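You operate a simulated robot arm through the tools that you are given. There is no shell and no other tool. Be economical: measure what you need, move in short steps, check, and stop when the job is done.

The job below is to be done with a simulated robot arm. You get a single attempt, and the scene is never put back.

JOB
Turn the knob to MID, seal the brown bag and press it into the yellow cell.
Fine: One push of the yellow button, with the knob set first and left there; the blue tray ends out; leave the sealer on. Where these are worked on the way, their far stop is far enough and under half their travel is too little: blue tray.

Only the result counts: the job must be done as asked and must still hold three seconds after the hand-in. Knocking over, shifting, dropping, spilling or breaking anything else fails it. Lids that push on must go on centred and level and be pressed home; caps that screw on are set level and turned clockwise until they are tight.

ROBOT AND FRAMES
A 6-joint arm with a two-finger parallel gripper, fixed in place. Base frame: the origin is at the foot of the arm, x ahead of it, y to its left, z up; the work surface is at about z = 0.8. Readings come in m, rad, newtons and seconds.
With the tool pointing down near the work surface it reaches from about 0.26 to 0.68 m from the base axis. Its first joint turns from -1.152 to 1.152 rad. Payload 2.9 kg.
The TCP is the grasp point between the finger pads, 0.03 m short of the fingertips. In the tool frame z runs along the fingers and y along their closing line. Largest opening 0.11 m; finger width 0.02, thickness 0.01; the body of the gripper, 0.048 by 0.112 m, starts 0.055 m behind the TCP.
Orientation is that of the tool frame in the base frame, as a unit quaternion [x, y, z, w]. With the fingers straight down and closing along the base's y, the tool's x points along the base's -x, its y along +y and its z along -z.

CONTROLS
- The arm moves only by the tool jog_arm. Its argument "targets" is a list of rows, each an object (a shift or turn left out is 0, a gripper value left out holds the last) with "xyz": the shift along the tool's x, y, z in m, a list of three; "turn": the turn, a rotation vector about the tool's x, y, z in rad, a list of three; "fingers": the opening, from 0 (shut) to 1 (fully open). In form: [{"xyz": [dx, dy, dz], "turn": [ax, ay, az], "fingers": fingers}, ...]. A call has 1 to 12 rows; each row is the pose to reach, as a shift and turn from the pose commanded when the call began, along the tool's axes at that moment. A row lasts 0.2 s, in which the tool goes at most 0.05 m and 0.15 rad; a call with a longer step from one row to the next is refused whole, and so is a gripper value outside its range. Where a pose cannot be reached the arm comes as near as it can. A force on the tool above 90 N (or 10 N above the force at the start of the call, whichever is more), or a blocked arm, ends the call early, and 0.2 s more pass. Each finger travels about 0.108 m/s and halts on what it meets, pressing with about 37 N; the grip force reading is that of the motor and also rises with nothing between the fingers. The clock runs only during rows and for 0.2 s after the last one: add rows that repeat a pose to give the fingers time. The reply holds the time, the measured pose of the TCP, the force on the tool along the base axes, the opening and the grip force, in the units named above and with some noise, with the torque about the TCP (base axes, N m) and any sound that the robot's microphone picked up.
- Cameras (640 x 400 px; columns grow to the right, rows downward): "scene" is fixed at [0.0871, 0.4421, 1.3868]; the picture's right is [-0.65, -0.76, 0.00], its down [-0.42, 0.35, -0.84] and it looks along [0.64, -0.54, -0.55] (base axes); focal length 308 px, centre (320, 200). "wrist" rides on the gripper at [0.072, 0.017, -0.103] in the tool frame; the picture's right is [-0.23, 0.97, 0.00], its down [-0.76, -0.18, -0.62] and it looks along [-0.61, -0.14, 0.78] (tool axes); focal length 222 px, centre (320, 200). There is no depth. A picture from a camera that has moved, and an enlarged one, comes with that camera's place and axes in the base frame and with its lens.
- get_image(camera): a new picture of that camera. No time passes.
- zoom(camera, box): a new picture of the part [left, top, right, bottom] of that camera's present view, enlarged. No time passes.
- finish_job(): hands the job in; it is judged then, once.

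Work in short steps. Places have to be worked out from the pictures, the camera data and where the tool is seen: move nearer, look again, correct. Check each grasp and each placing, and mend what went wrong. You have 120 turns and 84 pictures in all, those below and enlarged ones among them. Open the gripper and draw the arm clear of the work before you hand the job in, unless the task says otherwise; then end with one line.

The tools are called after "Call:" by a JSON object that holds its "fn" and its "kwargs". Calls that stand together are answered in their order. jog_arm: Moves the arm, as the interface text tells. Its arguments: {"type":"object","properties":{"targets":{"type":"array"}},"required":["targets"]} The other tools are called the same way: get_image (camera) takes a picture; zoom (camera, box) takes an enlarged picture of a part of a camera's view; finish_job () hands the job in.

At the start:

```text
time_s: 0.0
tcp_pos: [0.4555, -0.0584, 1.2247]
ee_rot: [0.0, 1.0, 0.0, -0.001]
wrist_force: [0.4, 0.1, 0.0]
moment: [-0.02, 0.01, 0.01]
grip_width: 0.1099
grasp_force: 0.1
```

scene: 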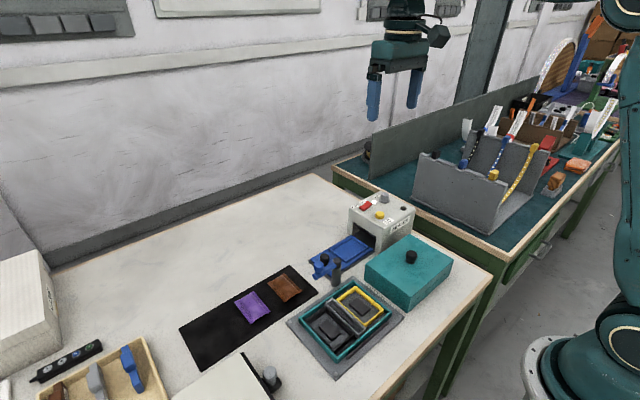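
wrist: 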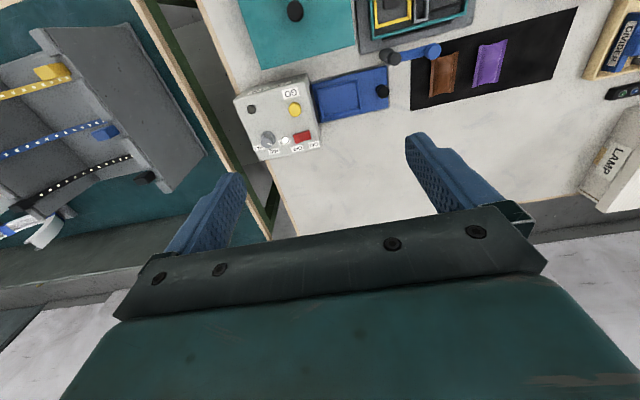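

I start by enlarging the machine, the mat and the cells from both cameras.

Call:
{"fn": "zoom", "kwargs": {"camera": "scene", "box": [280, 170, 460, 282]}}

Call:
{"fn": "zoom", "kwargs": {"camera": "wrist", "box": [220, 60, 420, 185]}}

Call:
{"fn": "zoom", "kwargs": {"camera": "scene", "box": [170, 230, 430, 392]}}

```text
3.56 times, centred on (370, 226) of scene
camera zoom: at [0.0871, 0.4421, 1.3868], right [-0.65, -0.76, 0.0], down [-0.42, 0.35, -0.84], along [0.64, -0.54, -0.55], focal length 1094 px, centre (142, 108)
```

zoom: 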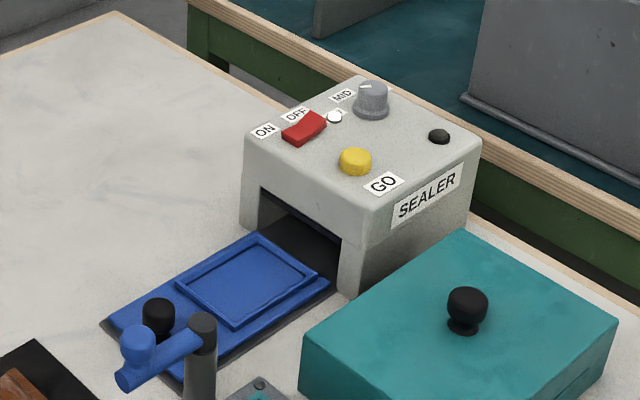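

```text
3.20 times, centred on (320, 122) of wrist
camera zoom: at [0.3829, -0.0418, 1.3295], right [0.23, 0.97, 0.0], down [0.76, -0.18, 0.62], along [0.61, -0.14, -0.78], focal length 711 px, centre (320, 448)
```

zoom: 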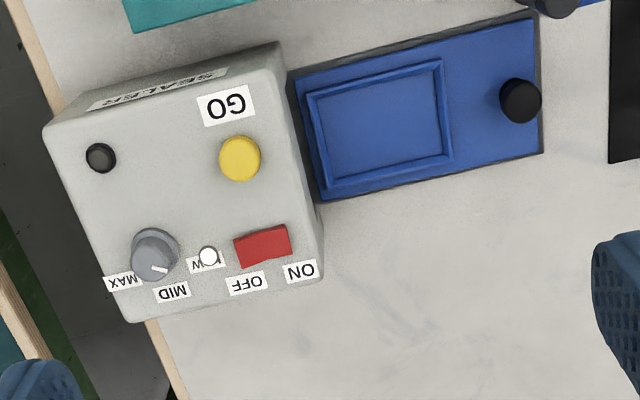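

```text
2.46 times, centred on (300, 311) of scene
camera zoom: at [0.0871, 0.4421, 1.3868], right [-0.65, -0.76, 0.0], down [-0.42, 0.35, -0.84], along [0.64, -0.54, -0.55], focal length 757 px, centre (369, -73)
```

zoom: 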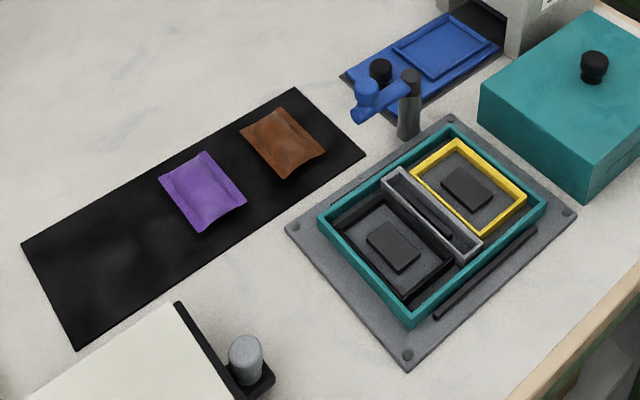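

The sealer's knob is near (0.54,-0.18,0.90), the button near (0.50,-0.116), the switch near (0.55,-0.117) and the tray handle near (0.52,0.06). I'll enlarge the lever area and go closer to the sealer.

Call:
{"fn": "zoom", "kwargs": {"camera": "wrist", "box": [340, 0, 600, 130]}}

Call:
{"fn": "jog_arm", "kwargs": {"targets": [{"xyz": [-0.005, -0.018, 0.043]}, {"xyz": [-0.01, -0.035, 0.085]}, {"xyz": [-0.015, -0.053, 0.128]}, {"xyz": [-0.02, -0.07, 0.17]}, {"xyz": [-0.02, -0.07, 0.17]}]}}

Call:
{"fn": "get_image", "kwargs": {"camera": "wrist"}}

```text
2.46 times, centred on (470, 65) of wrist
camera zoom: at [0.3829, -0.0418, 1.3295], right [0.23, 0.97, 0.0], down [0.76, -0.18, 0.62], along [0.61, -0.14, -0.78], focal length 547 px, centre (-49, 532)
```

zoom: 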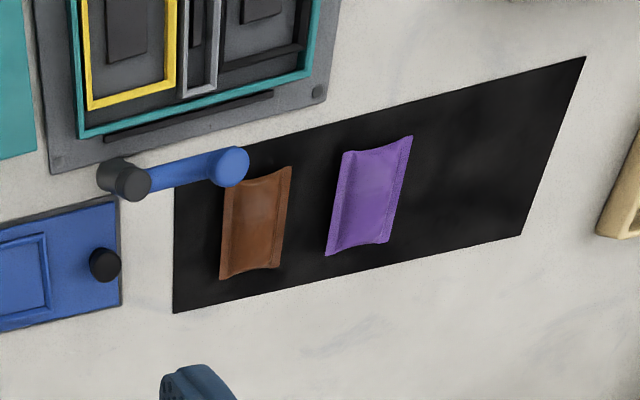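

```text
time_s: 1.2
tcp_pos: [0.4765, -0.1255, 1.0572]
ee_rot: [0.0, 1.0, 0.001, 0.0]
wrist_force: [-0.2, -0.3, 0.3]
moment: [0.02, 0.0, 0.0]
grip_width: 0.1102
grasp_force: 0.0
```

```text
77 pictures are left
camera wrist: at [0.4045, -0.1097, 1.1609], right [0.23, 0.97, 0.0], down [0.76, -0.18, 0.62], along [0.61, -0.14, -0.78], focal length 222 px, centre (320, 200)
```

wrist: 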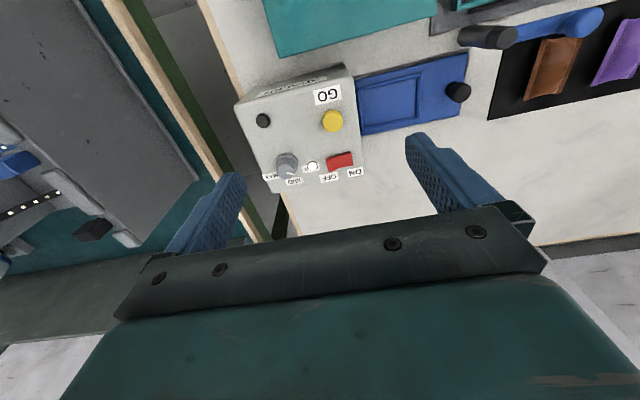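

Call:
{"fn": "zoom", "kwargs": {"camera": "wrist", "box": [220, 60, 380, 200]}}

Call:
{"fn": "zoom", "kwargs": {"camera": "wrist", "box": [340, 0, 640, 150]}}

Call:
{"fn": "zoom", "kwargs": {"camera": "scene", "box": [340, 180, 420, 230]}}

```text
2.86 times, centred on (300, 130) of wrist
camera zoom: at [0.4045, -0.1097, 1.1609], right [0.23, 0.97, 0.0], down [0.76, -0.18, 0.62], along [0.61, -0.14, -0.78], focal length 635 px, centre (377, 400)
```

zoom: 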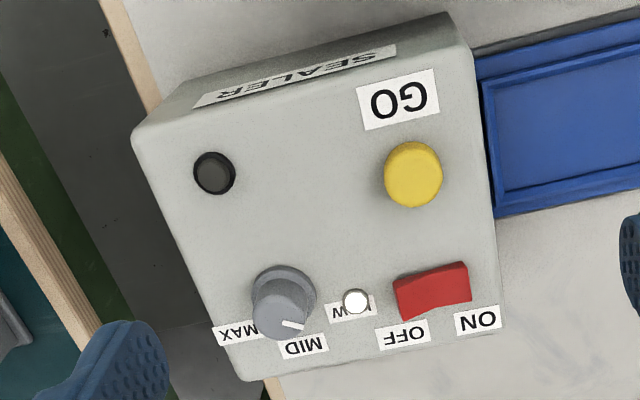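

```text
2.13 times, centred on (490, 75) of wrist
camera zoom: at [0.4045, -0.1097, 1.1609], right [0.23, 0.97, 0.0], down [0.76, -0.18, 0.62], along [0.61, -0.14, -0.78], focal length 474 px, centre (-43, 467)
```

zoom: 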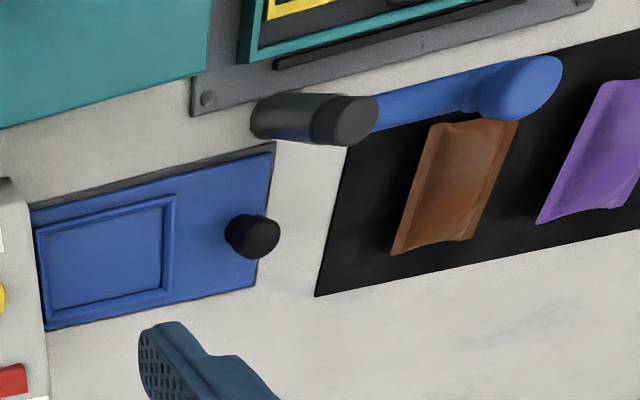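

```text
8.00 times, centred on (380, 205) of scene
camera zoom: at [0.0871, 0.4421, 1.3868], right [-0.65, -0.76, 0.0], down [-0.42, 0.35, -0.84], along [0.64, -0.54, -0.55], focal length 2460 px, centre (-160, 160)
```

zoom: 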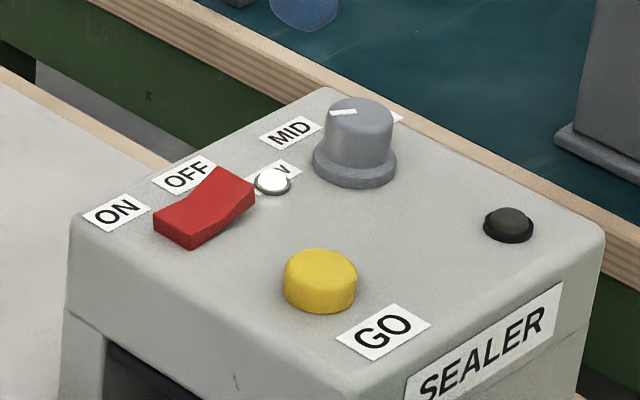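

Two-view triangulation puts the knob at (0.5385,-0.185) with its top near z 0.92, and the sealer top near 0.89. I'll move closer to read the pointer and the rocker's state.

Call:
{"fn": "jog_arm", "kwargs": {"targets": [{"xyz": [0.0, -0.01, 0.035]}, {"xyz": [0.0, -0.02, 0.07]}, {"xyz": [0.0, -0.02, 0.07]}]}}

Call:
{"fn": "zoom", "kwargs": {"camera": "wrist", "box": [240, 80, 400, 200]}}

Call:
{"fn": "zoom", "kwargs": {"camera": "scene", "box": [350, 190, 400, 220]}}

```text
time_s: 2.0
tcp_pos: [0.4759, -0.1475, 0.9848]
ee_rot: [0.0, 1.0, 0.0, 0.0]
wrist_force: [-0.5, -0.1, -0.2]
moment: [0.01, 0.03, -0.03]
grip_width: 0.1099
grasp_force: 0.0
```

```text
3.33 times, centred on (320, 140) of wrist
camera zoom: at [0.4041, -0.1312, 1.0888], right [0.23, 0.97, 0.0], down [0.76, -0.18, 0.62], along [0.61, -0.14, -0.78], focal length 740 px, centre (320, 400)
```

zoom: 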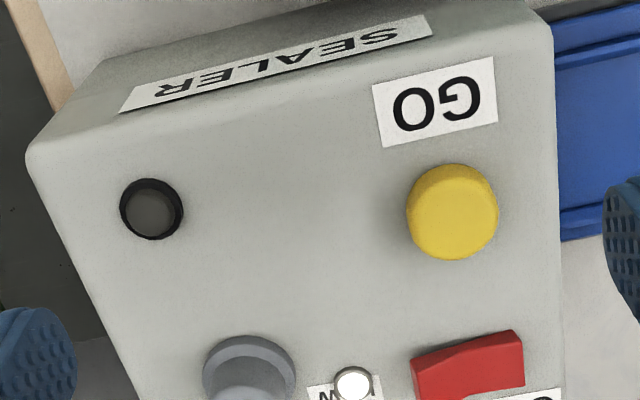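

```text
12.80 times, centred on (375, 205) of scene
camera zoom: at [0.0871, 0.4421, 1.3868], right [-0.65, -0.76, 0.0], down [-0.42, 0.35, -0.84], along [0.64, -0.54, -0.55], focal length 3936 px, centre (-384, 136)
```

zoom: 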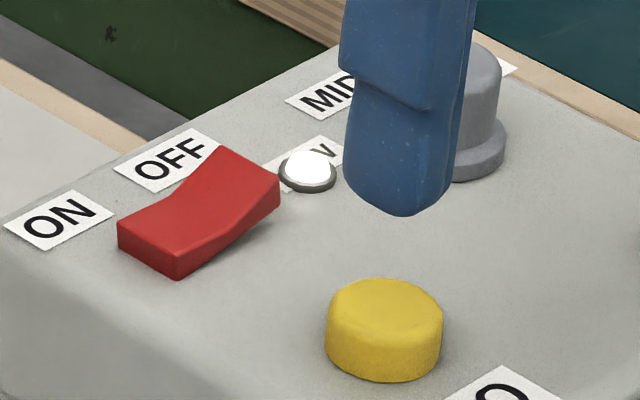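

The rocker's ON half lies flat with its OFF half raised and the white lamp lit, so I read the sealer as already on. Next I move over the knob, narrow the fingers and look.

Call:
{"fn": "jog_arm", "kwargs": {"targets": [{"xyz": [-0.03, -0.019, 0.0], "fingers": 0.5}, {"xyz": [-0.0626, -0.0375, 0.0], "fingers": 0.5}, {"xyz": [-0.0626, -0.0375, 0.015], "fingers": 0.5}, {"xyz": [-0.0626, -0.0375, 0.015], "fingers": 0.5}]}}

Call:
{"fn": "zoom", "kwargs": {"camera": "wrist", "box": [200, 80, 440, 230]}}

Call:
{"fn": "zoom", "kwargs": {"camera": "scene", "box": [340, 170, 420, 220]}}

```text
time_s: 3.0
tcp_pos: [0.5379, -0.1872, 0.9715]
ee_rot: [0.001, 1.0, 0.0, 0.0]
wrist_force: [0.0, 0.4, -0.1]
moment: [0.02, -0.01, -0.02]
grip_width: 0.0549
grasp_force: 0.0
```

```text
2.67 times, centred on (320, 155) of wrist
camera zoom: at [0.4661, -0.171, 1.0753], right [0.23, 0.97, 0.0], down [0.76, -0.18, 0.62], along [0.61, -0.14, -0.78], focal length 592 px, centre (320, 320)
```

zoom: 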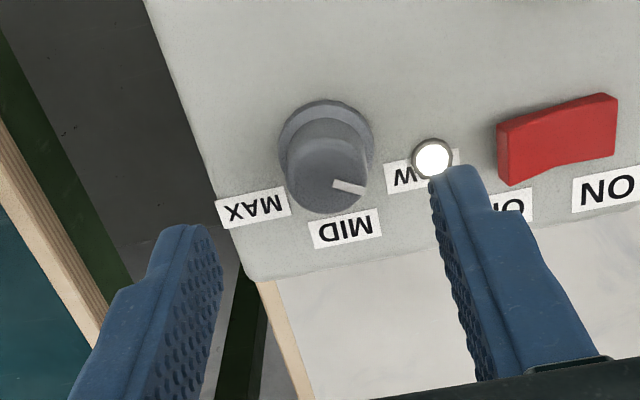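

```text
8.00 times, centred on (380, 195) of scene
camera zoom: at [0.0871, 0.4421, 1.3868], right [-0.65, -0.76, 0.0], down [-0.42, 0.35, -0.84], along [0.64, -0.54, -0.55], focal length 2460 px, centre (-160, 240)
```

zoom: 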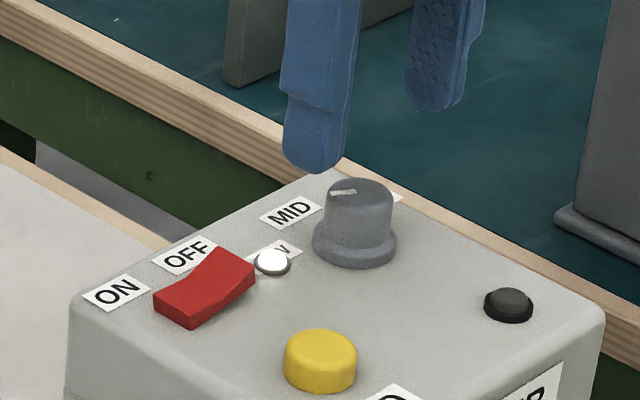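

The pointer is at about 55° (LOW), MID is at about -1.5°, so I need about 1.0 rad clockwise. I descend and close on the knob.

Call:
{"fn": "jog_arm", "kwargs": {"targets": [{"xyz": [0.0, 0.0015, 0.02], "fingers": 0.5}, {"xyz": [0.0, 0.0015, 0.041], "fingers": 0.5}, {"xyz": [0.0, 0.0015, 0.041], "fingers": 0.15}, {"xyz": [0.0, 0.0015, 0.041], "fingers": 0.15}]}}

Call:
{"fn": "zoom", "kwargs": {"camera": "wrist", "box": [200, 80, 440, 230]}}

```text
time_s: 4.0
tcp_pos: [0.5367, -0.1856, 0.93]
ee_rot: [0.001, 1.0, 0.0, 0.0]
wrist_force: [-0.9, -4.6, -1.3]
moment: [-0.3, -0.39, -0.11]
grip_width: 0.0281
grasp_force: 45.1
```

```text
2.67 times, centred on (320, 155) of wrist
camera zoom: at [0.4635, -0.1688, 1.0344], right [0.23, 0.97, 0.0], down [0.76, -0.18, 0.62], along [0.61, -0.14, -0.78], focal length 592 px, centre (320, 320)
```

zoom: 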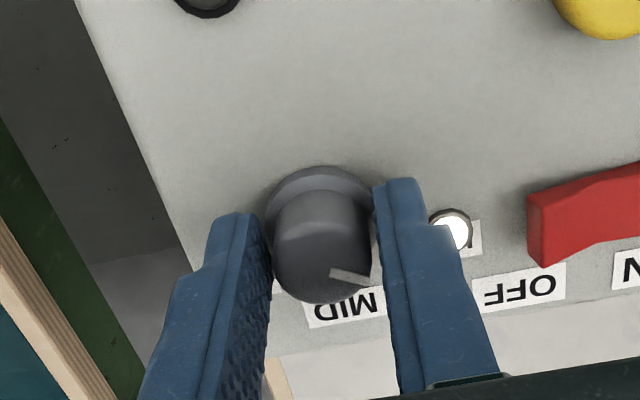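

The knob is gripped at 28 mm. I turn it 1.0 rad clockwise.

Call:
{"fn": "jog_arm", "kwargs": {"targets": [{"turn": [0, 0, 0.13]}, {"turn": [0, 0, 0.26]}, {"turn": [0, 0, 0.39]}, {"turn": [0, 0, 0.52]}, {"turn": [0, 0, 0.65]}, {"turn": [0, 0, 0.78]}, {"turn": [0, 0, 0.9]}, {"turn": [0, 0, 1.0]}, {"turn": [0, 0, 1.0]}]}}

Call:
{"fn": "get_image", "kwargs": {"camera": "wrist"}}

```text
time_s: 6.0
tcp_pos: [0.5375, -0.1832, 0.9312]
ee_rot: [0.479, 0.878, 0.001, 0.0]
wrist_force: [-11.5, 6.9, 23.0]
moment: [0.84, 0.8, 0.01]
grip_width: 0.0277
grasp_force: 45.7
```

```text
68 pictures are left
camera wrist: at [0.5121, -0.1141, 1.0346], right [0.94, 0.33, 0.0], down [0.26, -0.74, 0.62], along [0.21, -0.59, -0.78], focal length 222 px, centre (320, 200)
```

wrist: 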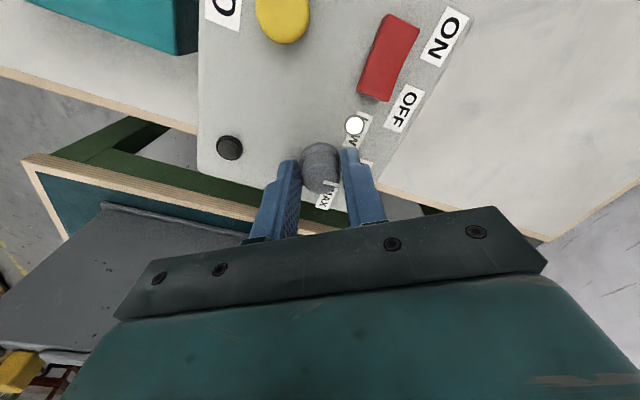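

Call:
{"fn": "zoom", "kwargs": {"camera": "wrist", "box": [270, 110, 380, 220]}}

Call:
{"fn": "zoom", "kwargs": {"camera": "scene", "box": [340, 170, 420, 220]}}

```text
3.64 times, centred on (325, 165) of wrist
camera zoom: at [0.5121, -0.1141, 1.0346], right [0.94, 0.33, 0.0], down [0.26, -0.74, 0.62], along [0.21, -0.59, -0.78], focal length 808 px, centre (302, 327)
```

zoom: 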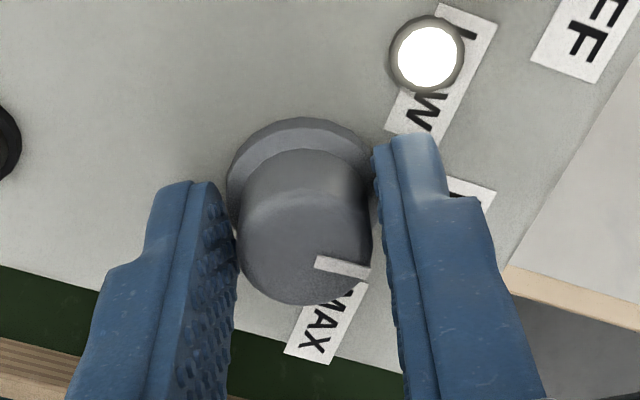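

```text
8.00 times, centred on (380, 195) of scene
camera zoom: at [0.0864, 0.4424, 1.3867], right [-0.65, -0.76, 0.0], down [-0.42, 0.35, -0.84], along [0.64, -0.54, -0.55], focal length 2460 px, centre (-160, 240)
```

zoom: 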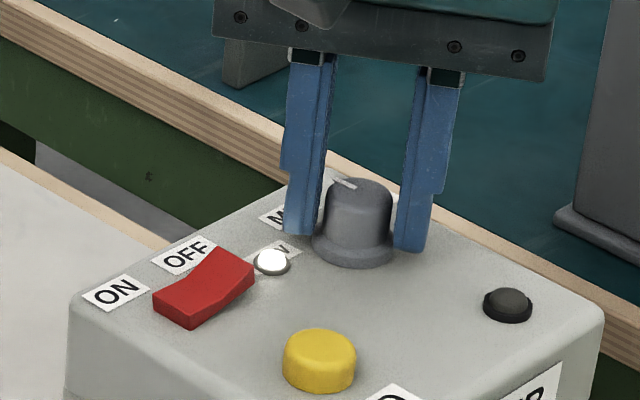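

The knob has followed, the pointer now at roughly 0–5°. I release slightly and lift straight up to check without the fingers in the way.

Call:
{"fn": "jog_arm", "kwargs": {"targets": [{"xyz": [0, 0, 0], "fingers": 0.38}, {"xyz": [0, 0, -0.03], "fingers": 0.4}, {"xyz": [0, 0, -0.06], "fingers": 0.4}, {"xyz": [0, 0, -0.06], "fingers": 0.4}]}}

Call:
{"fn": "zoom", "kwargs": {"camera": "wrist", "box": [270, 70, 390, 170]}}

```text
time_s: 7.0
tcp_pos: [0.5386, -0.1861, 0.9902]
ee_rot: [0.479, 0.878, 0.001, 0.0]
wrist_force: [1.0, -0.4, 0.5]
moment: [-0.02, 0.0, 0.02]
grip_width: 0.0441
grasp_force: 0.1
```

```text
4.00 times, centred on (330, 120) of wrist
camera zoom: at [0.5138, -0.1158, 1.094], right [0.94, 0.33, 0.0], down [0.26, -0.74, 0.62], along [0.21, -0.59, -0.78], focal length 888 px, centre (280, 520)
```

zoom: 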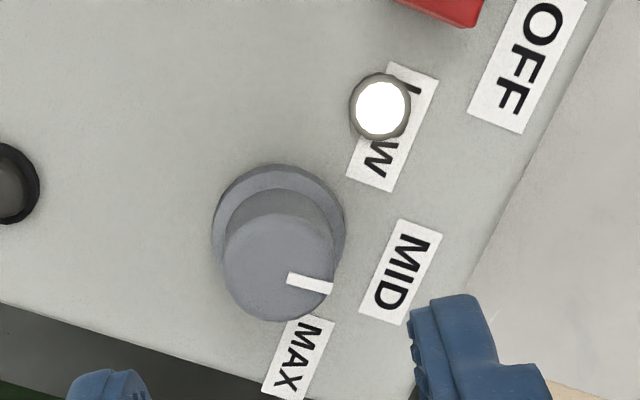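

The pointer measures about 8° while MID lies at about -1°, so I regrip and turn a little further (0.17 rad).

Call:
{"fn": "jog_arm", "kwargs": {"targets": [{"xyz": [0, 0, 0.03], "fingers": 0.4}, {"xyz": [0, 0, 0.0605], "fingers": 0.4}, {"xyz": [0, 0, 0.0605], "fingers": 0.15}, {"xyz": [0, 0, 0.0605], "fingers": 0.15}, {"xyz": [0, 0, 0.0605], "turn": [0, 0, 0.085], "fingers": 0.15}, {"xyz": [0, 0, 0.0605], "turn": [0, 0, 0.17], "fingers": 0.15}, {"xyz": [0, 0, 0.0605], "turn": [0, 0, 0.17], "fingers": 0.15}, {"xyz": [0, 0, 0.0605], "turn": [0, 0, 0.17], "fingers": 0.38}, {"xyz": [0, 0, 0.03], "turn": [0, 0, 0.17], "fingers": 0.4}, {"xyz": [0, 0, 0.0], "turn": [0, 0, 0.17], "fingers": 0.4}]}}

Call:
{"fn": "zoom", "kwargs": {"camera": "wrist", "box": [270, 70, 390, 170]}}

```text
time_s: 9.2
tcp_pos: [0.5363, -0.1851, 0.9899]
ee_rot: [0.553, 0.833, -0.001, 0.0]
wrist_force: [0.5, 1.3, 0.1]
moment: [0.01, 0.03, 0.01]
grip_width: 0.0441
grasp_force: 0.1
```

```text
4.00 times, centred on (330, 120) of wrist
camera zoom: at [0.5247, -0.1122, 1.0937], right [0.99, 0.17, 0.0], down [0.13, -0.77, 0.62], along [0.11, -0.61, -0.78], focal length 888 px, centre (280, 520)
```

zoom: 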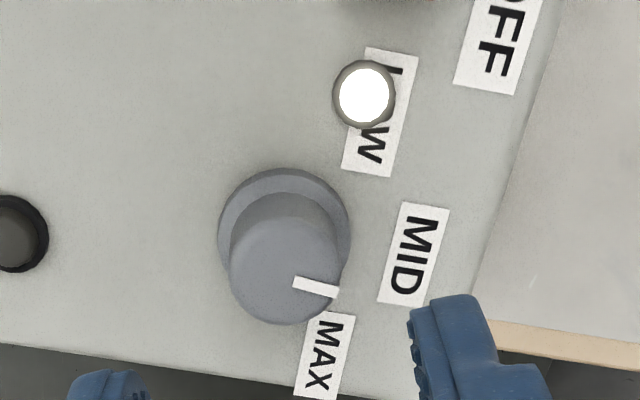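

Call:
{"fn": "zoom", "kwargs": {"camera": "scene", "box": [365, 185, 405, 210]}}

Call:
{"fn": "zoom", "kwargs": {"camera": "wrist", "box": [320, 125, 370, 160]}}

```text
16.00 times, centred on (385, 198) of scene
camera zoom: at [0.0871, 0.4421, 1.3868], right [-0.65, -0.76, 0.0], down [-0.42, 0.35, -0.84], along [0.64, -0.54, -0.55], focal length 4921 px, centre (-720, 240)
```

zoom: 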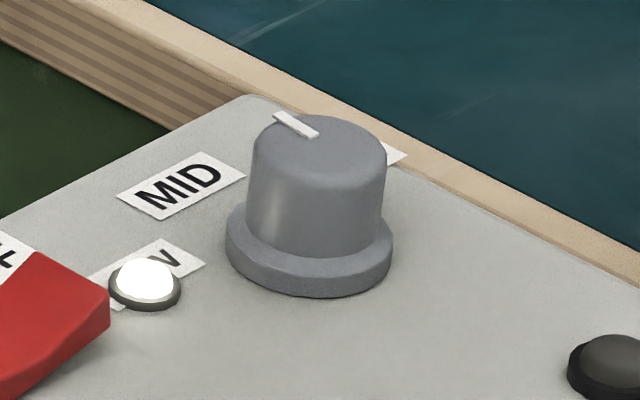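

```text
11.43 times, centred on (345, 142) of wrist
camera zoom: at [0.5247, -0.1122, 1.0937], right [0.99, 0.17, 0.0], down [0.13, -0.77, 0.62], along [0.11, -0.61, -0.78], focal length 2538 px, centre (34, 857)
```

zoom: 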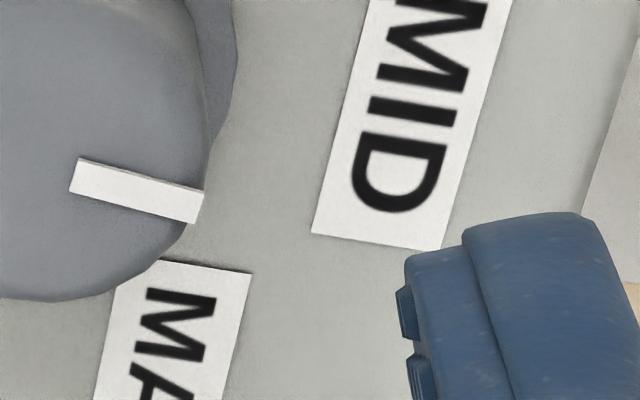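

Call:
{"fn": "zoom", "kwargs": {"camera": "scene", "box": [378, 189, 390, 196]}}

Call:
{"fn": "jog_arm", "kwargs": {"targets": [{"xyz": [0.03, 0, -0.04]}, {"xyz": [0.06, 0, -0.06]}, {"xyz": [0.06, 0, -0.06]}]}}

Call:
{"fn": "get_image", "kwargs": {"camera": "wrist"}}

```text
16.00 times, centred on (384, 192) of scene
camera zoom: at [0.0871, 0.4421, 1.3868], right [-0.65, -0.76, 0.0], down [-0.42, 0.35, -0.84], along [0.64, -0.54, -0.55], focal length 4921 px, centre (-704, 320)
```

zoom: 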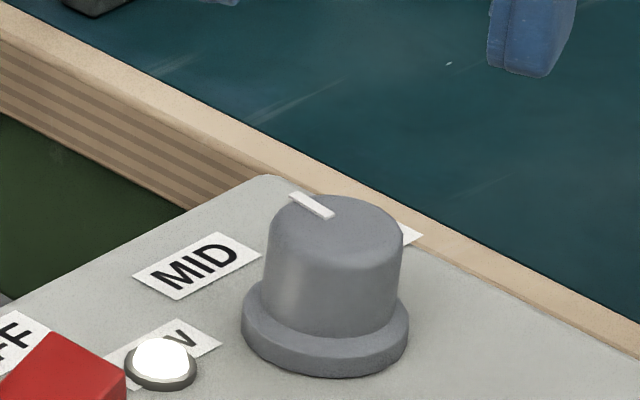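

```text
time_s: 10.0
tcp_pos: [0.5165, -0.1288, 1.0501]
ee_rot: [0.553, 0.833, 0.001, 0.0]
wrist_force: [0.6, 0.0, -0.1]
moment: [-0.02, 0.07, 0.01]
grip_width: 0.044
grasp_force: 0.0
```

```text
60 pictures are left
camera wrist: at [0.5045, -0.057, 1.153], right [0.99, 0.17, 0.0], down [0.13, -0.77, 0.62], along [0.11, -0.61, -0.78], focal length 222 px, centre (320, 200)
```

wrist: 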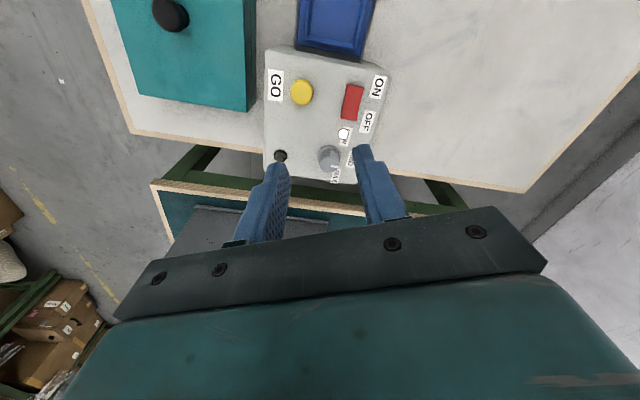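

Both views now put the pointer at about -6° with MID at about 0°, a slight overshoot. I regrip and turn back about 0.09 rad.

Call:
{"fn": "jog_arm", "kwargs": {"targets": [{"xyz": [-0.03, 0, 0.03], "fingers": 0.4}, {"xyz": [-0.0605, 0, 0.06], "fingers": 0.4}, {"xyz": [-0.0605, 0, 0.09], "fingers": 0.4}, {"xyz": [-0.0605, 0, 0.12], "fingers": 0.4}, {"xyz": [-0.0605, 0, 0.12], "fingers": 0.15}, {"xyz": [-0.0605, 0, 0.12], "fingers": 0.15}, {"xyz": [-0.0605, 0, 0.12], "turn": [0, 0, -0.09], "fingers": 0.15}, {"xyz": [-0.0605, 0, 0.12], "turn": [0, 0, -0.09], "fingers": 0.15}, {"xyz": [-0.0605, 0, 0.12], "turn": [0, 0, -0.09], "fingers": 0.38}, {"xyz": [-0.0605, 0, 0.09], "turn": [0, 0, -0.09], "fingers": 0.4}, {"xyz": [-0.0605, 0, 0.06], "turn": [0, 0, -0.09], "fingers": 0.4}]}}

Call:
{"fn": "zoom", "kwargs": {"camera": "scene", "box": [365, 185, 405, 210]}}

Call:
{"fn": "zoom", "kwargs": {"camera": "wrist", "box": [310, 120, 370, 160]}}

```text
time_s: 12.4
tcp_pos: [0.5377, -0.1828, 0.9902]
ee_rot: [0.514, 0.858, 0.0, -0.001]
wrist_force: [-0.5, 0.7, -0.1]
moment: [0.02, 0.02, 0.02]
grip_width: 0.0439
grasp_force: 0.0
```

```text
16.00 times, centred on (385, 198) of scene
camera zoom: at [0.0871, 0.4421, 1.3868], right [-0.65, -0.76, 0.0], down [-0.42, 0.35, -0.84], along [0.64, -0.54, -0.55], focal length 4921 px, centre (-720, 240)
```

zoom: 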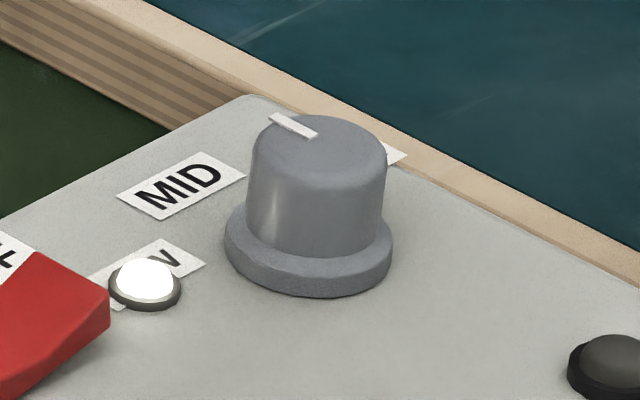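

```text
10.00 times, centred on (340, 140) of wrist
camera zoom: at [0.519, -0.112, 1.0937], right [0.97, 0.26, 0.0], down [0.2, -0.76, 0.62], along [0.16, -0.6, -0.78], focal length 2221 px, centre (120, 800)
```

zoom: 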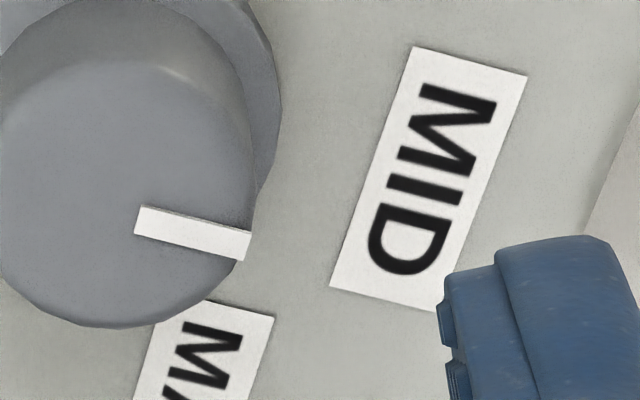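

Pointer and the MID label's edge are now parallel, so the knob is set. Rough places: brown bag centre (0.528,0.19), tray pocket centre (0.5225,-0.03), yellow cell centre (0.362,0.096), lever post (0.46,0.07) with its ball near (0.458,0.12,0.91). I move to look at the bag.

Call:
{"fn": "jog_arm", "kwargs": {"targets": [{"xyz": [0.041, 0.0166, 0], "turn": [0, 0, -0.135], "fingers": 0.6}, {"xyz": [0.082, 0.033, 0], "turn": [0, 0, -0.27], "fingers": 0.6}, {"xyz": [0.123, 0.05, 0], "turn": [0, 0, -0.405], "fingers": 0.7}, {"xyz": [0.165, 0.0665, 0], "turn": [0, 0, -0.54], "fingers": 0.7}, {"xyz": [0.206, 0.083, 0], "turn": [0, 0, -0.675], "fingers": 0.7}, {"xyz": [0.247, 0.1, 0], "turn": [0, 0, -0.81], "fingers": 0.7}, {"xyz": [0.288, 0.1165, 0], "turn": [0, 0, -0.945], "fingers": 0.7}, {"xyz": [0.329, 0.133, 0], "turn": [0, 0, -1.08], "fingers": 0.7}, {"xyz": [0.329, 0.133, 0], "turn": [0, 0, -1.08], "fingers": 0.7}]}}

Call:
{"fn": "get_image", "kwargs": {"camera": "wrist"}}

Call:
{"fn": "zoom", "kwargs": {"camera": "scene", "box": [260, 260, 320, 310]}}

```text
time_s: 14.4
tcp_pos: [0.4994, 0.1715, 0.9928]
ee_rot: [-0.001, 1.0, 0.0, 0.0]
wrist_force: [0.0, -0.2, -0.7]
moment: [0.0, 0.04, -0.03]
grip_width: 0.0769
grasp_force: 0.0
```

```text
57 pictures are left
camera wrist: at [0.4285, 0.1876, 1.0958], right [0.23, 0.97, 0.0], down [0.76, -0.18, 0.62], along [0.61, -0.14, -0.78], focal length 222 px, centre (320, 200)
```

wrist: 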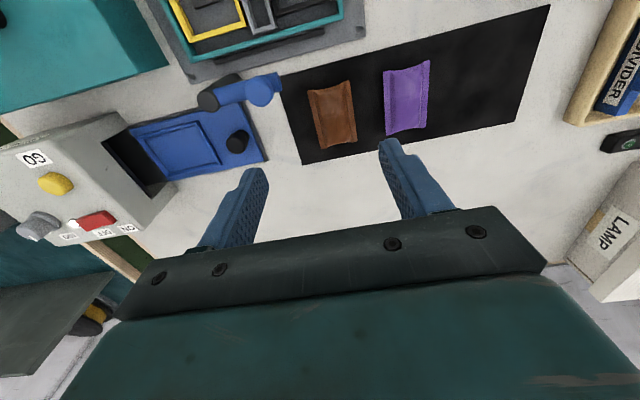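

```text
8.00 times, centred on (290, 285) of scene
camera zoom: at [0.087, 0.4422, 1.3868], right [-0.65, -0.76, 0.0], down [-0.42, 0.35, -0.84], along [0.64, -0.54, -0.55], focal length 2460 px, centre (560, -480)
```

zoom: 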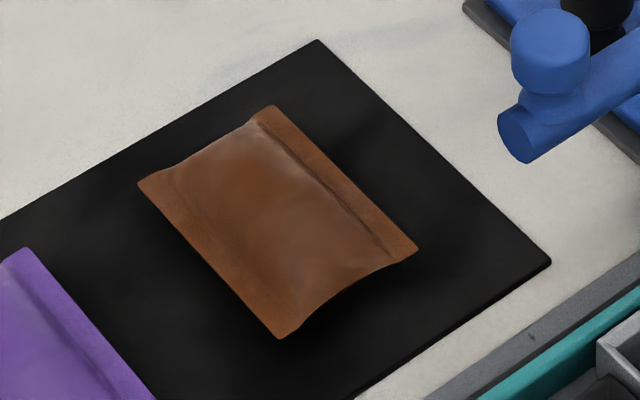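

Call:
{"fn": "zoom", "kwargs": {"camera": "wrist", "box": [180, 50, 460, 190]}}

Call:
{"fn": "zoom", "kwargs": {"camera": "scene", "box": [300, 275, 400, 345]}}

```text
2.29 times, centred on (320, 120) of wrist
camera zoom: at [0.4285, 0.1876, 1.0958], right [0.23, 0.97, 0.0], down [0.76, -0.18, 0.62], along [0.61, -0.14, -0.78], focal length 508 px, centre (320, 383)
```

zoom: 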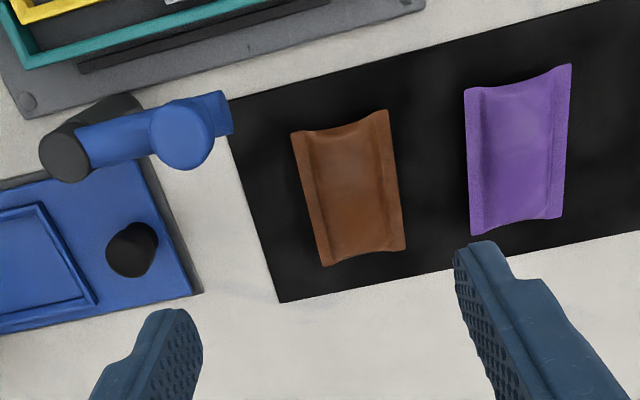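

```text
5.71 times, centred on (350, 310) of scene
camera zoom: at [0.087, 0.4422, 1.3868], right [-0.65, -0.76, 0.0], down [-0.42, 0.35, -0.84], along [0.64, -0.54, -0.55], focal length 1757 px, centre (149, -429)
```

zoom: 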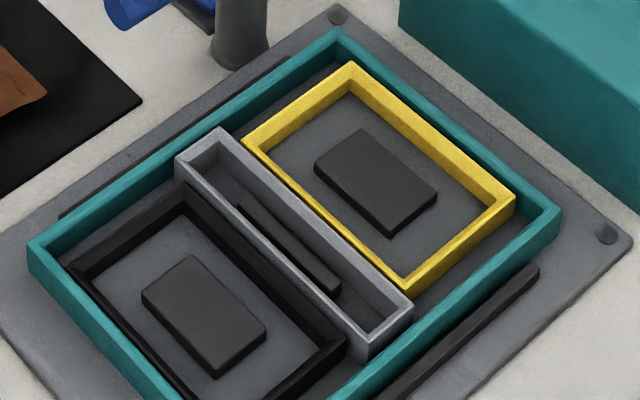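

Bag corners give a 78 x 51 mm bag, long along x, centre (0.527,0.184). I go above it with the fingers closing along y and check alignment.

Call:
{"fn": "jog_arm", "kwargs": {"targets": [{"xyz": [-0.01, 0.004, 0.04], "fingers": 0.75}, {"xyz": [-0.02, 0.008, 0.08], "fingers": 0.75}, {"xyz": [-0.0276, 0.0125, 0.113], "fingers": 0.75}, {"xyz": [-0.0276, 0.0125, 0.113], "fingers": 0.75}]}}

Call:
{"fn": "get_image", "kwargs": {"camera": "wrist"}}

Call:
{"fn": "zoom", "kwargs": {"camera": "scene", "box": [240, 240, 340, 310]}}

```text
time_s: 15.4
tcp_pos: [0.5283, 0.1809, 0.8771]
ee_rot: [0.0, 1.0, 0.0, 0.0]
wrist_force: [0.0, 0.3, 0.1]
moment: [-0.02, -0.01, -0.04]
grip_width: 0.0824
grasp_force: 0.0
```

```text
53 pictures are left
camera wrist: at [0.4559, 0.1977, 0.9816], right [0.23, 0.97, 0.0], down [0.76, -0.18, 0.62], along [0.61, -0.14, -0.78], focal length 222 px, centre (320, 200)
```

wrist: 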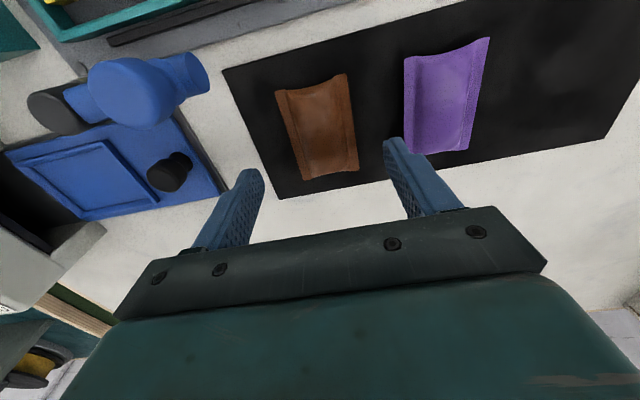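

```text
5.71 times, centred on (290, 275) of scene
camera zoom: at [0.0871, 0.4421, 1.3868], right [-0.65, -0.76, 0.0], down [-0.42, 0.35, -0.84], along [0.64, -0.54, -0.55], focal length 1757 px, centre (491, -229)
```

zoom: 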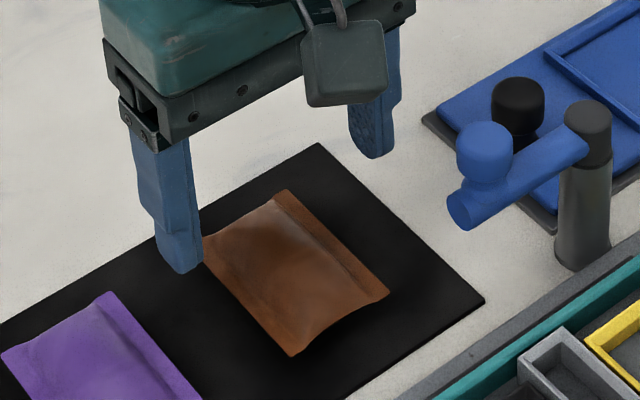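

The bag's centre checks out at (0.527,0.183) and the purple bag starts at y≈0.253, so there is room. I narrow the fingers, descend to a TCP height of 0.836 and close.

Call:
{"fn": "jog_arm", "kwargs": {"targets": [{"xyz": [0.001, 0.002, 0.0], "fingers": 0.66}, {"xyz": [0.001, 0.002, 0.02], "fingers": 0.66}, {"xyz": [0.001, 0.002, 0.041], "fingers": 0.66}, {"xyz": [0.001, 0.002, 0.041], "fingers": 0.35}, {"xyz": [0.001, 0.002, 0.041], "fingers": 0.35}]}}

Call:
{"fn": "zoom", "kwargs": {"camera": "scene", "box": [240, 240, 340, 310]}}

```text
time_s: 16.6
tcp_pos: [0.5268, 0.183, 0.8367]
ee_rot: [0.0, 1.0, 0.0, 0.0]
wrist_force: [-0.2, 0.9, -0.3]
moment: [-0.01, 0.0, 0.01]
grip_width: 0.0486
grasp_force: 36.8
```

```text
5.71 times, centred on (290, 275) of scene
camera zoom: at [0.0871, 0.4421, 1.3868], right [-0.65, -0.76, 0.0], down [-0.42, 0.35, -0.84], along [0.64, -0.54, -0.55], focal length 1757 px, centre (491, -229)
```

zoom: 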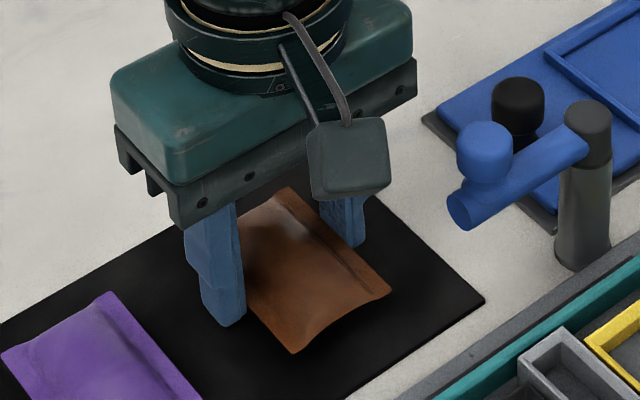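

The bag is held at 48.6 mm. I lift it and check.

Call:
{"fn": "jog_arm", "kwargs": {"targets": [{"xyz": [0, 0, -0.03]}, {"xyz": [0, 0, -0.07]}, {"xyz": [0, 0, -0.11]}, {"xyz": [0, 0, -0.13]}]}}

Call:
{"fn": "get_image", "kwargs": {"camera": "wrist"}}

Call:
{"fn": "get_image", "kwargs": {"camera": "scene"}}

```text
time_s: 17.6
tcp_pos: [0.5262, 0.1849, 0.9644]
ee_rot: [0.001, 1.0, 0.001, 0.0]
wrist_force: [0.1, 0.0, -1.6]
moment: [-0.05, 0.02, -0.04]
grip_width: 0.0487
grasp_force: 37.5
```

```text
50 pictures are left
camera wrist: at [0.4552, 0.2006, 1.0687], right [0.23, 0.97, 0.0], down [0.76, -0.18, 0.62], along [0.61, -0.14, -0.78], focal length 222 px, centre (320, 200)
```

wrist: 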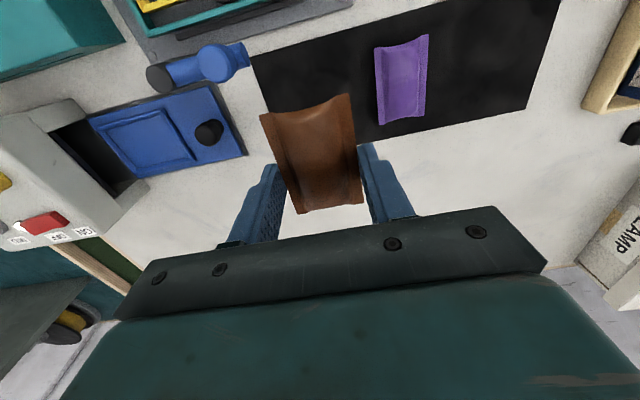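

```text
49 pictures are left
```

scene: 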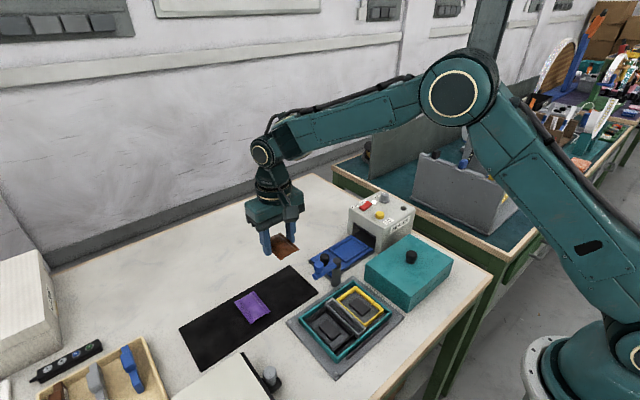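

The bag is lifted level. I carry it over the tray pocket while turning 90° clockwise (pocket is long along y).

Call:
{"fn": "jog_arm", "kwargs": {"targets": [{"xyz": [0, -0.02, 0], "turn": [0, 0, 0.1428]}, {"xyz": [0, -0.04, 0], "turn": [0, 0, 0.2856]}, {"xyz": [0, -0.06, 0], "turn": [0, 0, 0.4284]}, {"xyz": [0.001, -0.08, 0], "turn": [0, 0, 0.5712]}, {"xyz": [0.001, -0.1, 0], "turn": [0, 0, 0.714]}, {"xyz": [0.002, -0.12, 0], "turn": [0, 0, 0.8568]}, {"xyz": [0.002, -0.14, 0], "turn": [0, 0, 0.9996]}, {"xyz": [0.003, -0.16, 0], "turn": [0, 0, 1.1424]}, {"xyz": [0.003, -0.18, 0], "turn": [0, 0, 1.2852]}, {"xyz": [0.0037, -0.2, 0], "turn": [0, 0, 1.428]}, {"xyz": [0.0037, -0.215, 0], "turn": [0, 0, 1.5708]}, {"xyz": [0.0037, -0.215, 0], "turn": [0, 0, 1.5708]}]}}

Call:
{"fn": "get_image", "kwargs": {"camera": "wrist"}}

Call:
{"fn": "zoom", "kwargs": {"camera": "scene", "box": [290, 190, 420, 290]}}

```text
time_s: 20.2
tcp_pos: [0.522, -0.0342, 0.9662]
ee_rot: [0.709, 0.706, 0.0, 0.0]
wrist_force: [-0.2, -0.9, -1.1]
moment: [-0.01, -0.01, -0.01]
grip_width: 0.0487
grasp_force: 36.7
```

```text
48 pictures are left
camera wrist: at [0.5396, 0.0376, 1.0698], right [0.97, -0.23, 0.0], down [-0.18, -0.76, 0.62], along [-0.14, -0.61, -0.78], focal length 222 px, centre (320, 200)
```

wrist: 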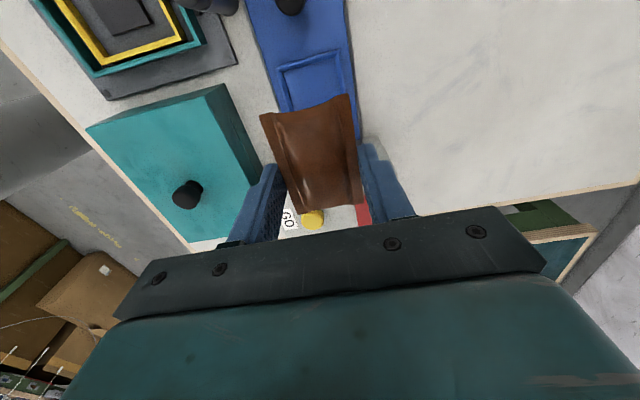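

```text
4.00 times, centred on (355, 240) of scene
camera zoom: at [0.0871, 0.4421, 1.3868], right [-0.65, -0.76, 0.0], down [-0.42, 0.35, -0.84], along [0.64, -0.54, -0.55], focal length 1230 px, centre (180, 40)
```

zoom: 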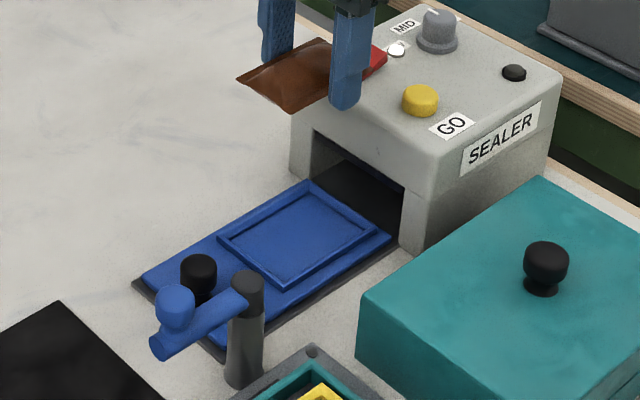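

I lower to about 2 cm above the tray, correcting a little toward (0.5235,-0.031), to compare bag and pocket directly.

Call:
{"fn": "jog_arm", "kwargs": {"targets": [{"xyz": [0.003, 0.0015, 0.04]}, {"xyz": [0.003, 0.0015, 0.08]}, {"xyz": [0.003, 0.0015, 0.1]}, {"xyz": [0.003, 0.0015, 0.1]}]}}

Call:
{"fn": "zoom", "kwargs": {"camera": "wrist", "box": [220, 40, 420, 220]}}

Call:
{"fn": "zoom", "kwargs": {"camera": "scene", "box": [325, 225, 395, 275]}}

```text
time_s: 21.2
tcp_pos: [0.5248, -0.0299, 0.867]
ee_rot: [0.707, 0.707, 0.0, 0.0]
wrist_force: [0.3, 0.9, -0.4]
moment: [0.0, 0.0, -0.01]
grip_width: 0.0488
grasp_force: 37.1
```

```text
2.22 times, centred on (320, 130) of wrist
camera zoom: at [0.5424, 0.0416, 0.9696], right [0.97, -0.23, 0.0], down [-0.18, -0.76, 0.62], along [-0.14, -0.61, -0.78], focal length 494 px, centre (320, 356)
```

zoom: 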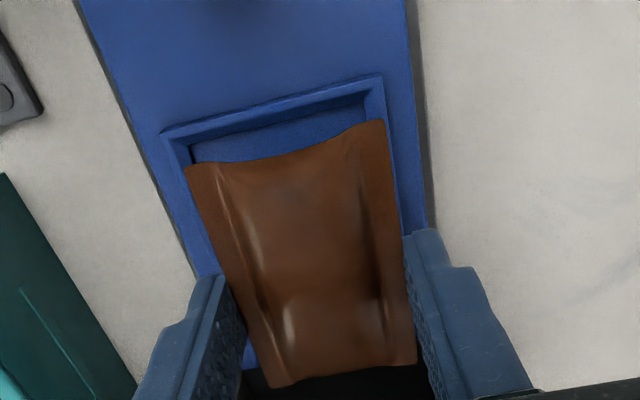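

```text
8.00 times, centred on (360, 250) of scene
camera zoom: at [0.0871, 0.4421, 1.3868], right [-0.65, -0.76, 0.0], down [-0.42, 0.35, -0.84], along [0.64, -0.54, -0.55], focal length 2460 px, centre (0, -200)
```

zoom: 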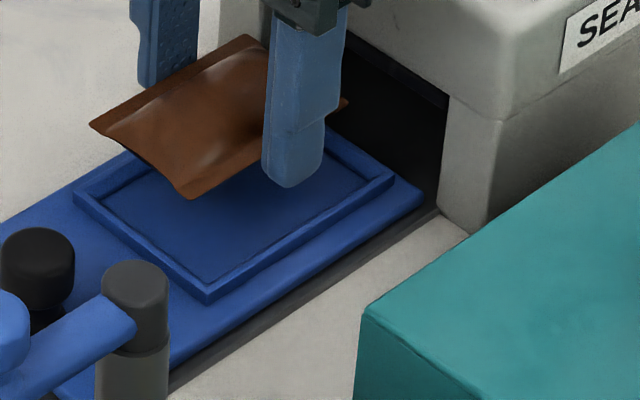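

The wrist view gives the pocket centre at (0.521,-0.032) against the bag's (0.5245,-0.0315). I shift -3.5 mm in x and lower to just above the rim.

Call:
{"fn": "jog_arm", "kwargs": {"targets": [{"xyz": [-0.0005, -0.0035, 0.0]}, {"xyz": [-0.0005, -0.0035, 0.01]}, {"xyz": [-0.0005, -0.0035, 0.018]}, {"xyz": [-0.0005, -0.0035, 0.018]}]}}

Call:
{"fn": "zoom", "kwargs": {"camera": "wrist", "box": [220, 40, 420, 220]}}

Call:
{"fn": "zoom", "kwargs": {"camera": "scene", "box": [325, 225, 395, 275]}}

```text
time_s: 22.2
tcp_pos: [0.5205, -0.0286, 0.8483]
ee_rot: [0.707, 0.707, 0.001, 0.0]
wrist_force: [-0.3, 0.4, -1.9]
moment: [0.0, 0.02, 0.01]
grip_width: 0.0487
grasp_force: 37.1
```

```text
2.22 times, centred on (320, 130) of wrist
camera zoom: at [0.5385, 0.042, 0.9519], right [0.97, -0.23, 0.0], down [-0.18, -0.76, 0.62], along [-0.14, -0.61, -0.78], focal length 494 px, centre (320, 356)
```

zoom: 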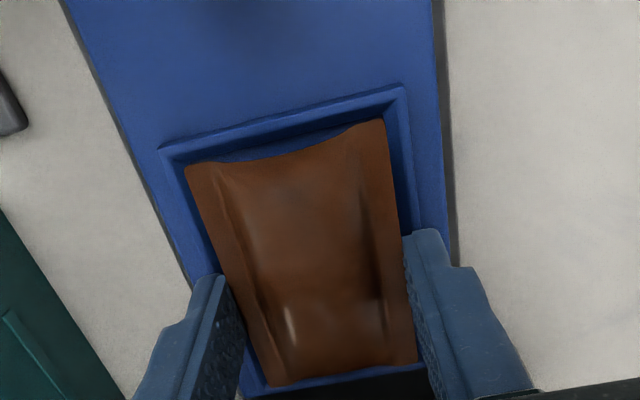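

```text
8.00 times, centred on (360, 250) of scene
camera zoom: at [0.0871, 0.4421, 1.3868], right [-0.65, -0.76, 0.0], down [-0.42, 0.35, -0.84], along [0.64, -0.54, -0.55], focal length 2460 px, centre (0, -200)
```

zoom: 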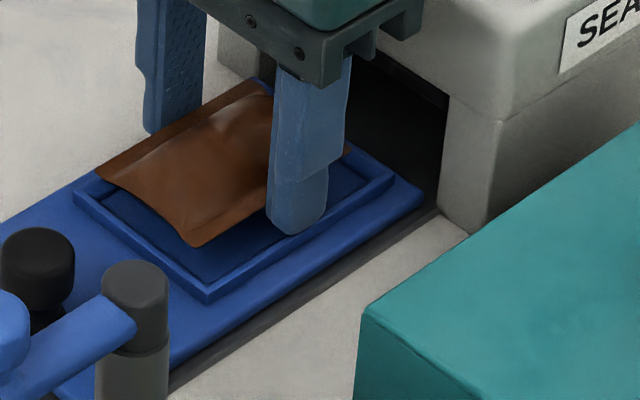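

Bag and pocket are centred in x; a 1 mm shift in -y is due. I lower 4 mm more, watching the force.

Call:
{"fn": "jog_arm", "kwargs": {"targets": [{"xyz": [-0.0012, 0, 0.002]}, {"xyz": [-0.0012, 0, 0.004]}, {"xyz": [-0.0012, 0, 0.004]}]}}

Call:
{"fn": "zoom", "kwargs": {"camera": "scene", "box": [325, 225, 395, 275]}}

```text
time_s: 23.0
tcp_pos: [0.5217, -0.0306, 0.8458]
ee_rot: [0.708, 0.706, 0.001, 0.001]
wrist_force: [-9.3, -1.3, 33.7]
moment: [-0.03, 0.83, 0.02]
grip_width: 0.049
grasp_force: 36.9
```

```text
8.00 times, centred on (360, 250) of scene
camera zoom: at [0.0863, 0.4422, 1.3868], right [-0.65, -0.76, 0.0], down [-0.42, 0.35, -0.84], along [0.64, -0.54, -0.55], focal length 2460 px, centre (0, -200)
```

zoom: 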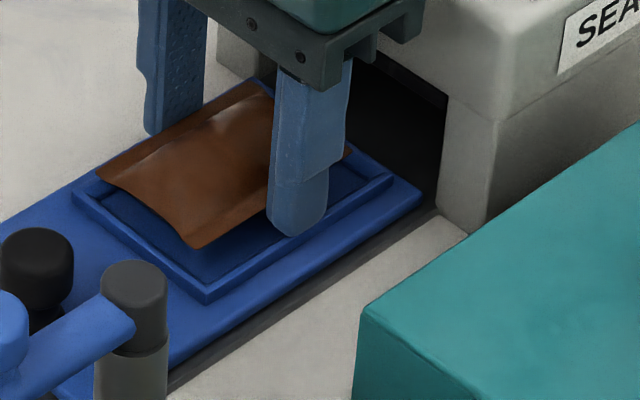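

Fingertips touch the rim (z≈0.816), so the bag bottom is at rim level. I back off 1.5 mm, release, lift and look.

Call:
{"fn": "jog_arm", "kwargs": {"targets": [{"xyz": [0, 0, -0.003]}, {"xyz": [0, 0, -0.003], "fingers": 0.52}, {"xyz": [0, 0, -0.003], "fingers": 0.62}, {"xyz": [0, 0, -0.04], "fingers": 0.62}, {"xyz": [0, 0, -0.08], "fingers": 0.62}, {"xyz": [0, 0, -0.08], "fingers": 0.62}]}}

Call:
{"fn": "zoom", "kwargs": {"camera": "wrist", "box": [220, 20, 420, 200]}}

Call:
{"fn": "zoom", "kwargs": {"camera": "scene", "box": [325, 225, 395, 275]}}

```text
time_s: 24.4
tcp_pos: [0.5195, -0.0313, 0.9226]
ee_rot: [0.707, 0.707, 0.0, -0.001]
wrist_force: [0.9, -0.3, -0.7]
moment: [0.0, -0.02, -0.02]
grip_width: 0.068
grasp_force: 0.1
```

```text
2.22 times, centred on (320, 110) of wrist
camera zoom: at [0.5371, 0.0405, 1.0268], right [0.97, -0.23, 0.0], down [-0.18, -0.76, 0.62], along [-0.14, -0.61, -0.78], focal length 494 px, centre (320, 400)
```

zoom: 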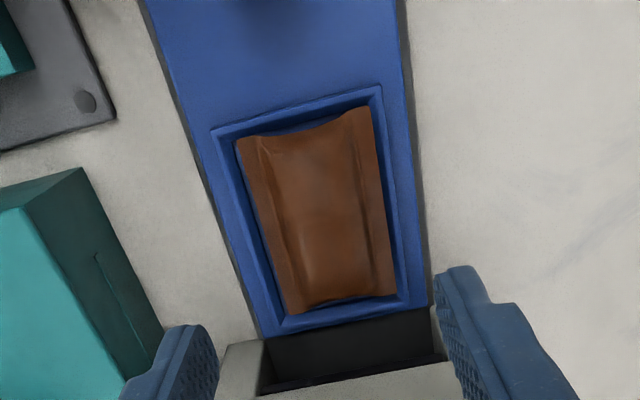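

```text
8.00 times, centred on (360, 250) of scene
camera zoom: at [0.0871, 0.4421, 1.3868], right [-0.65, -0.76, 0.0], down [-0.42, 0.35, -0.84], along [0.64, -0.54, -0.55], focal length 2460 px, centre (0, -200)
```

zoom: 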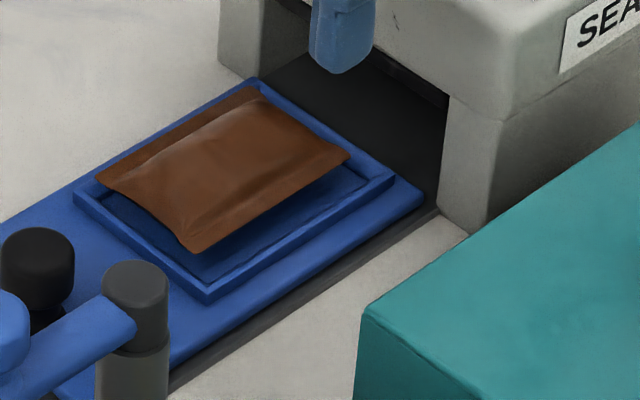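

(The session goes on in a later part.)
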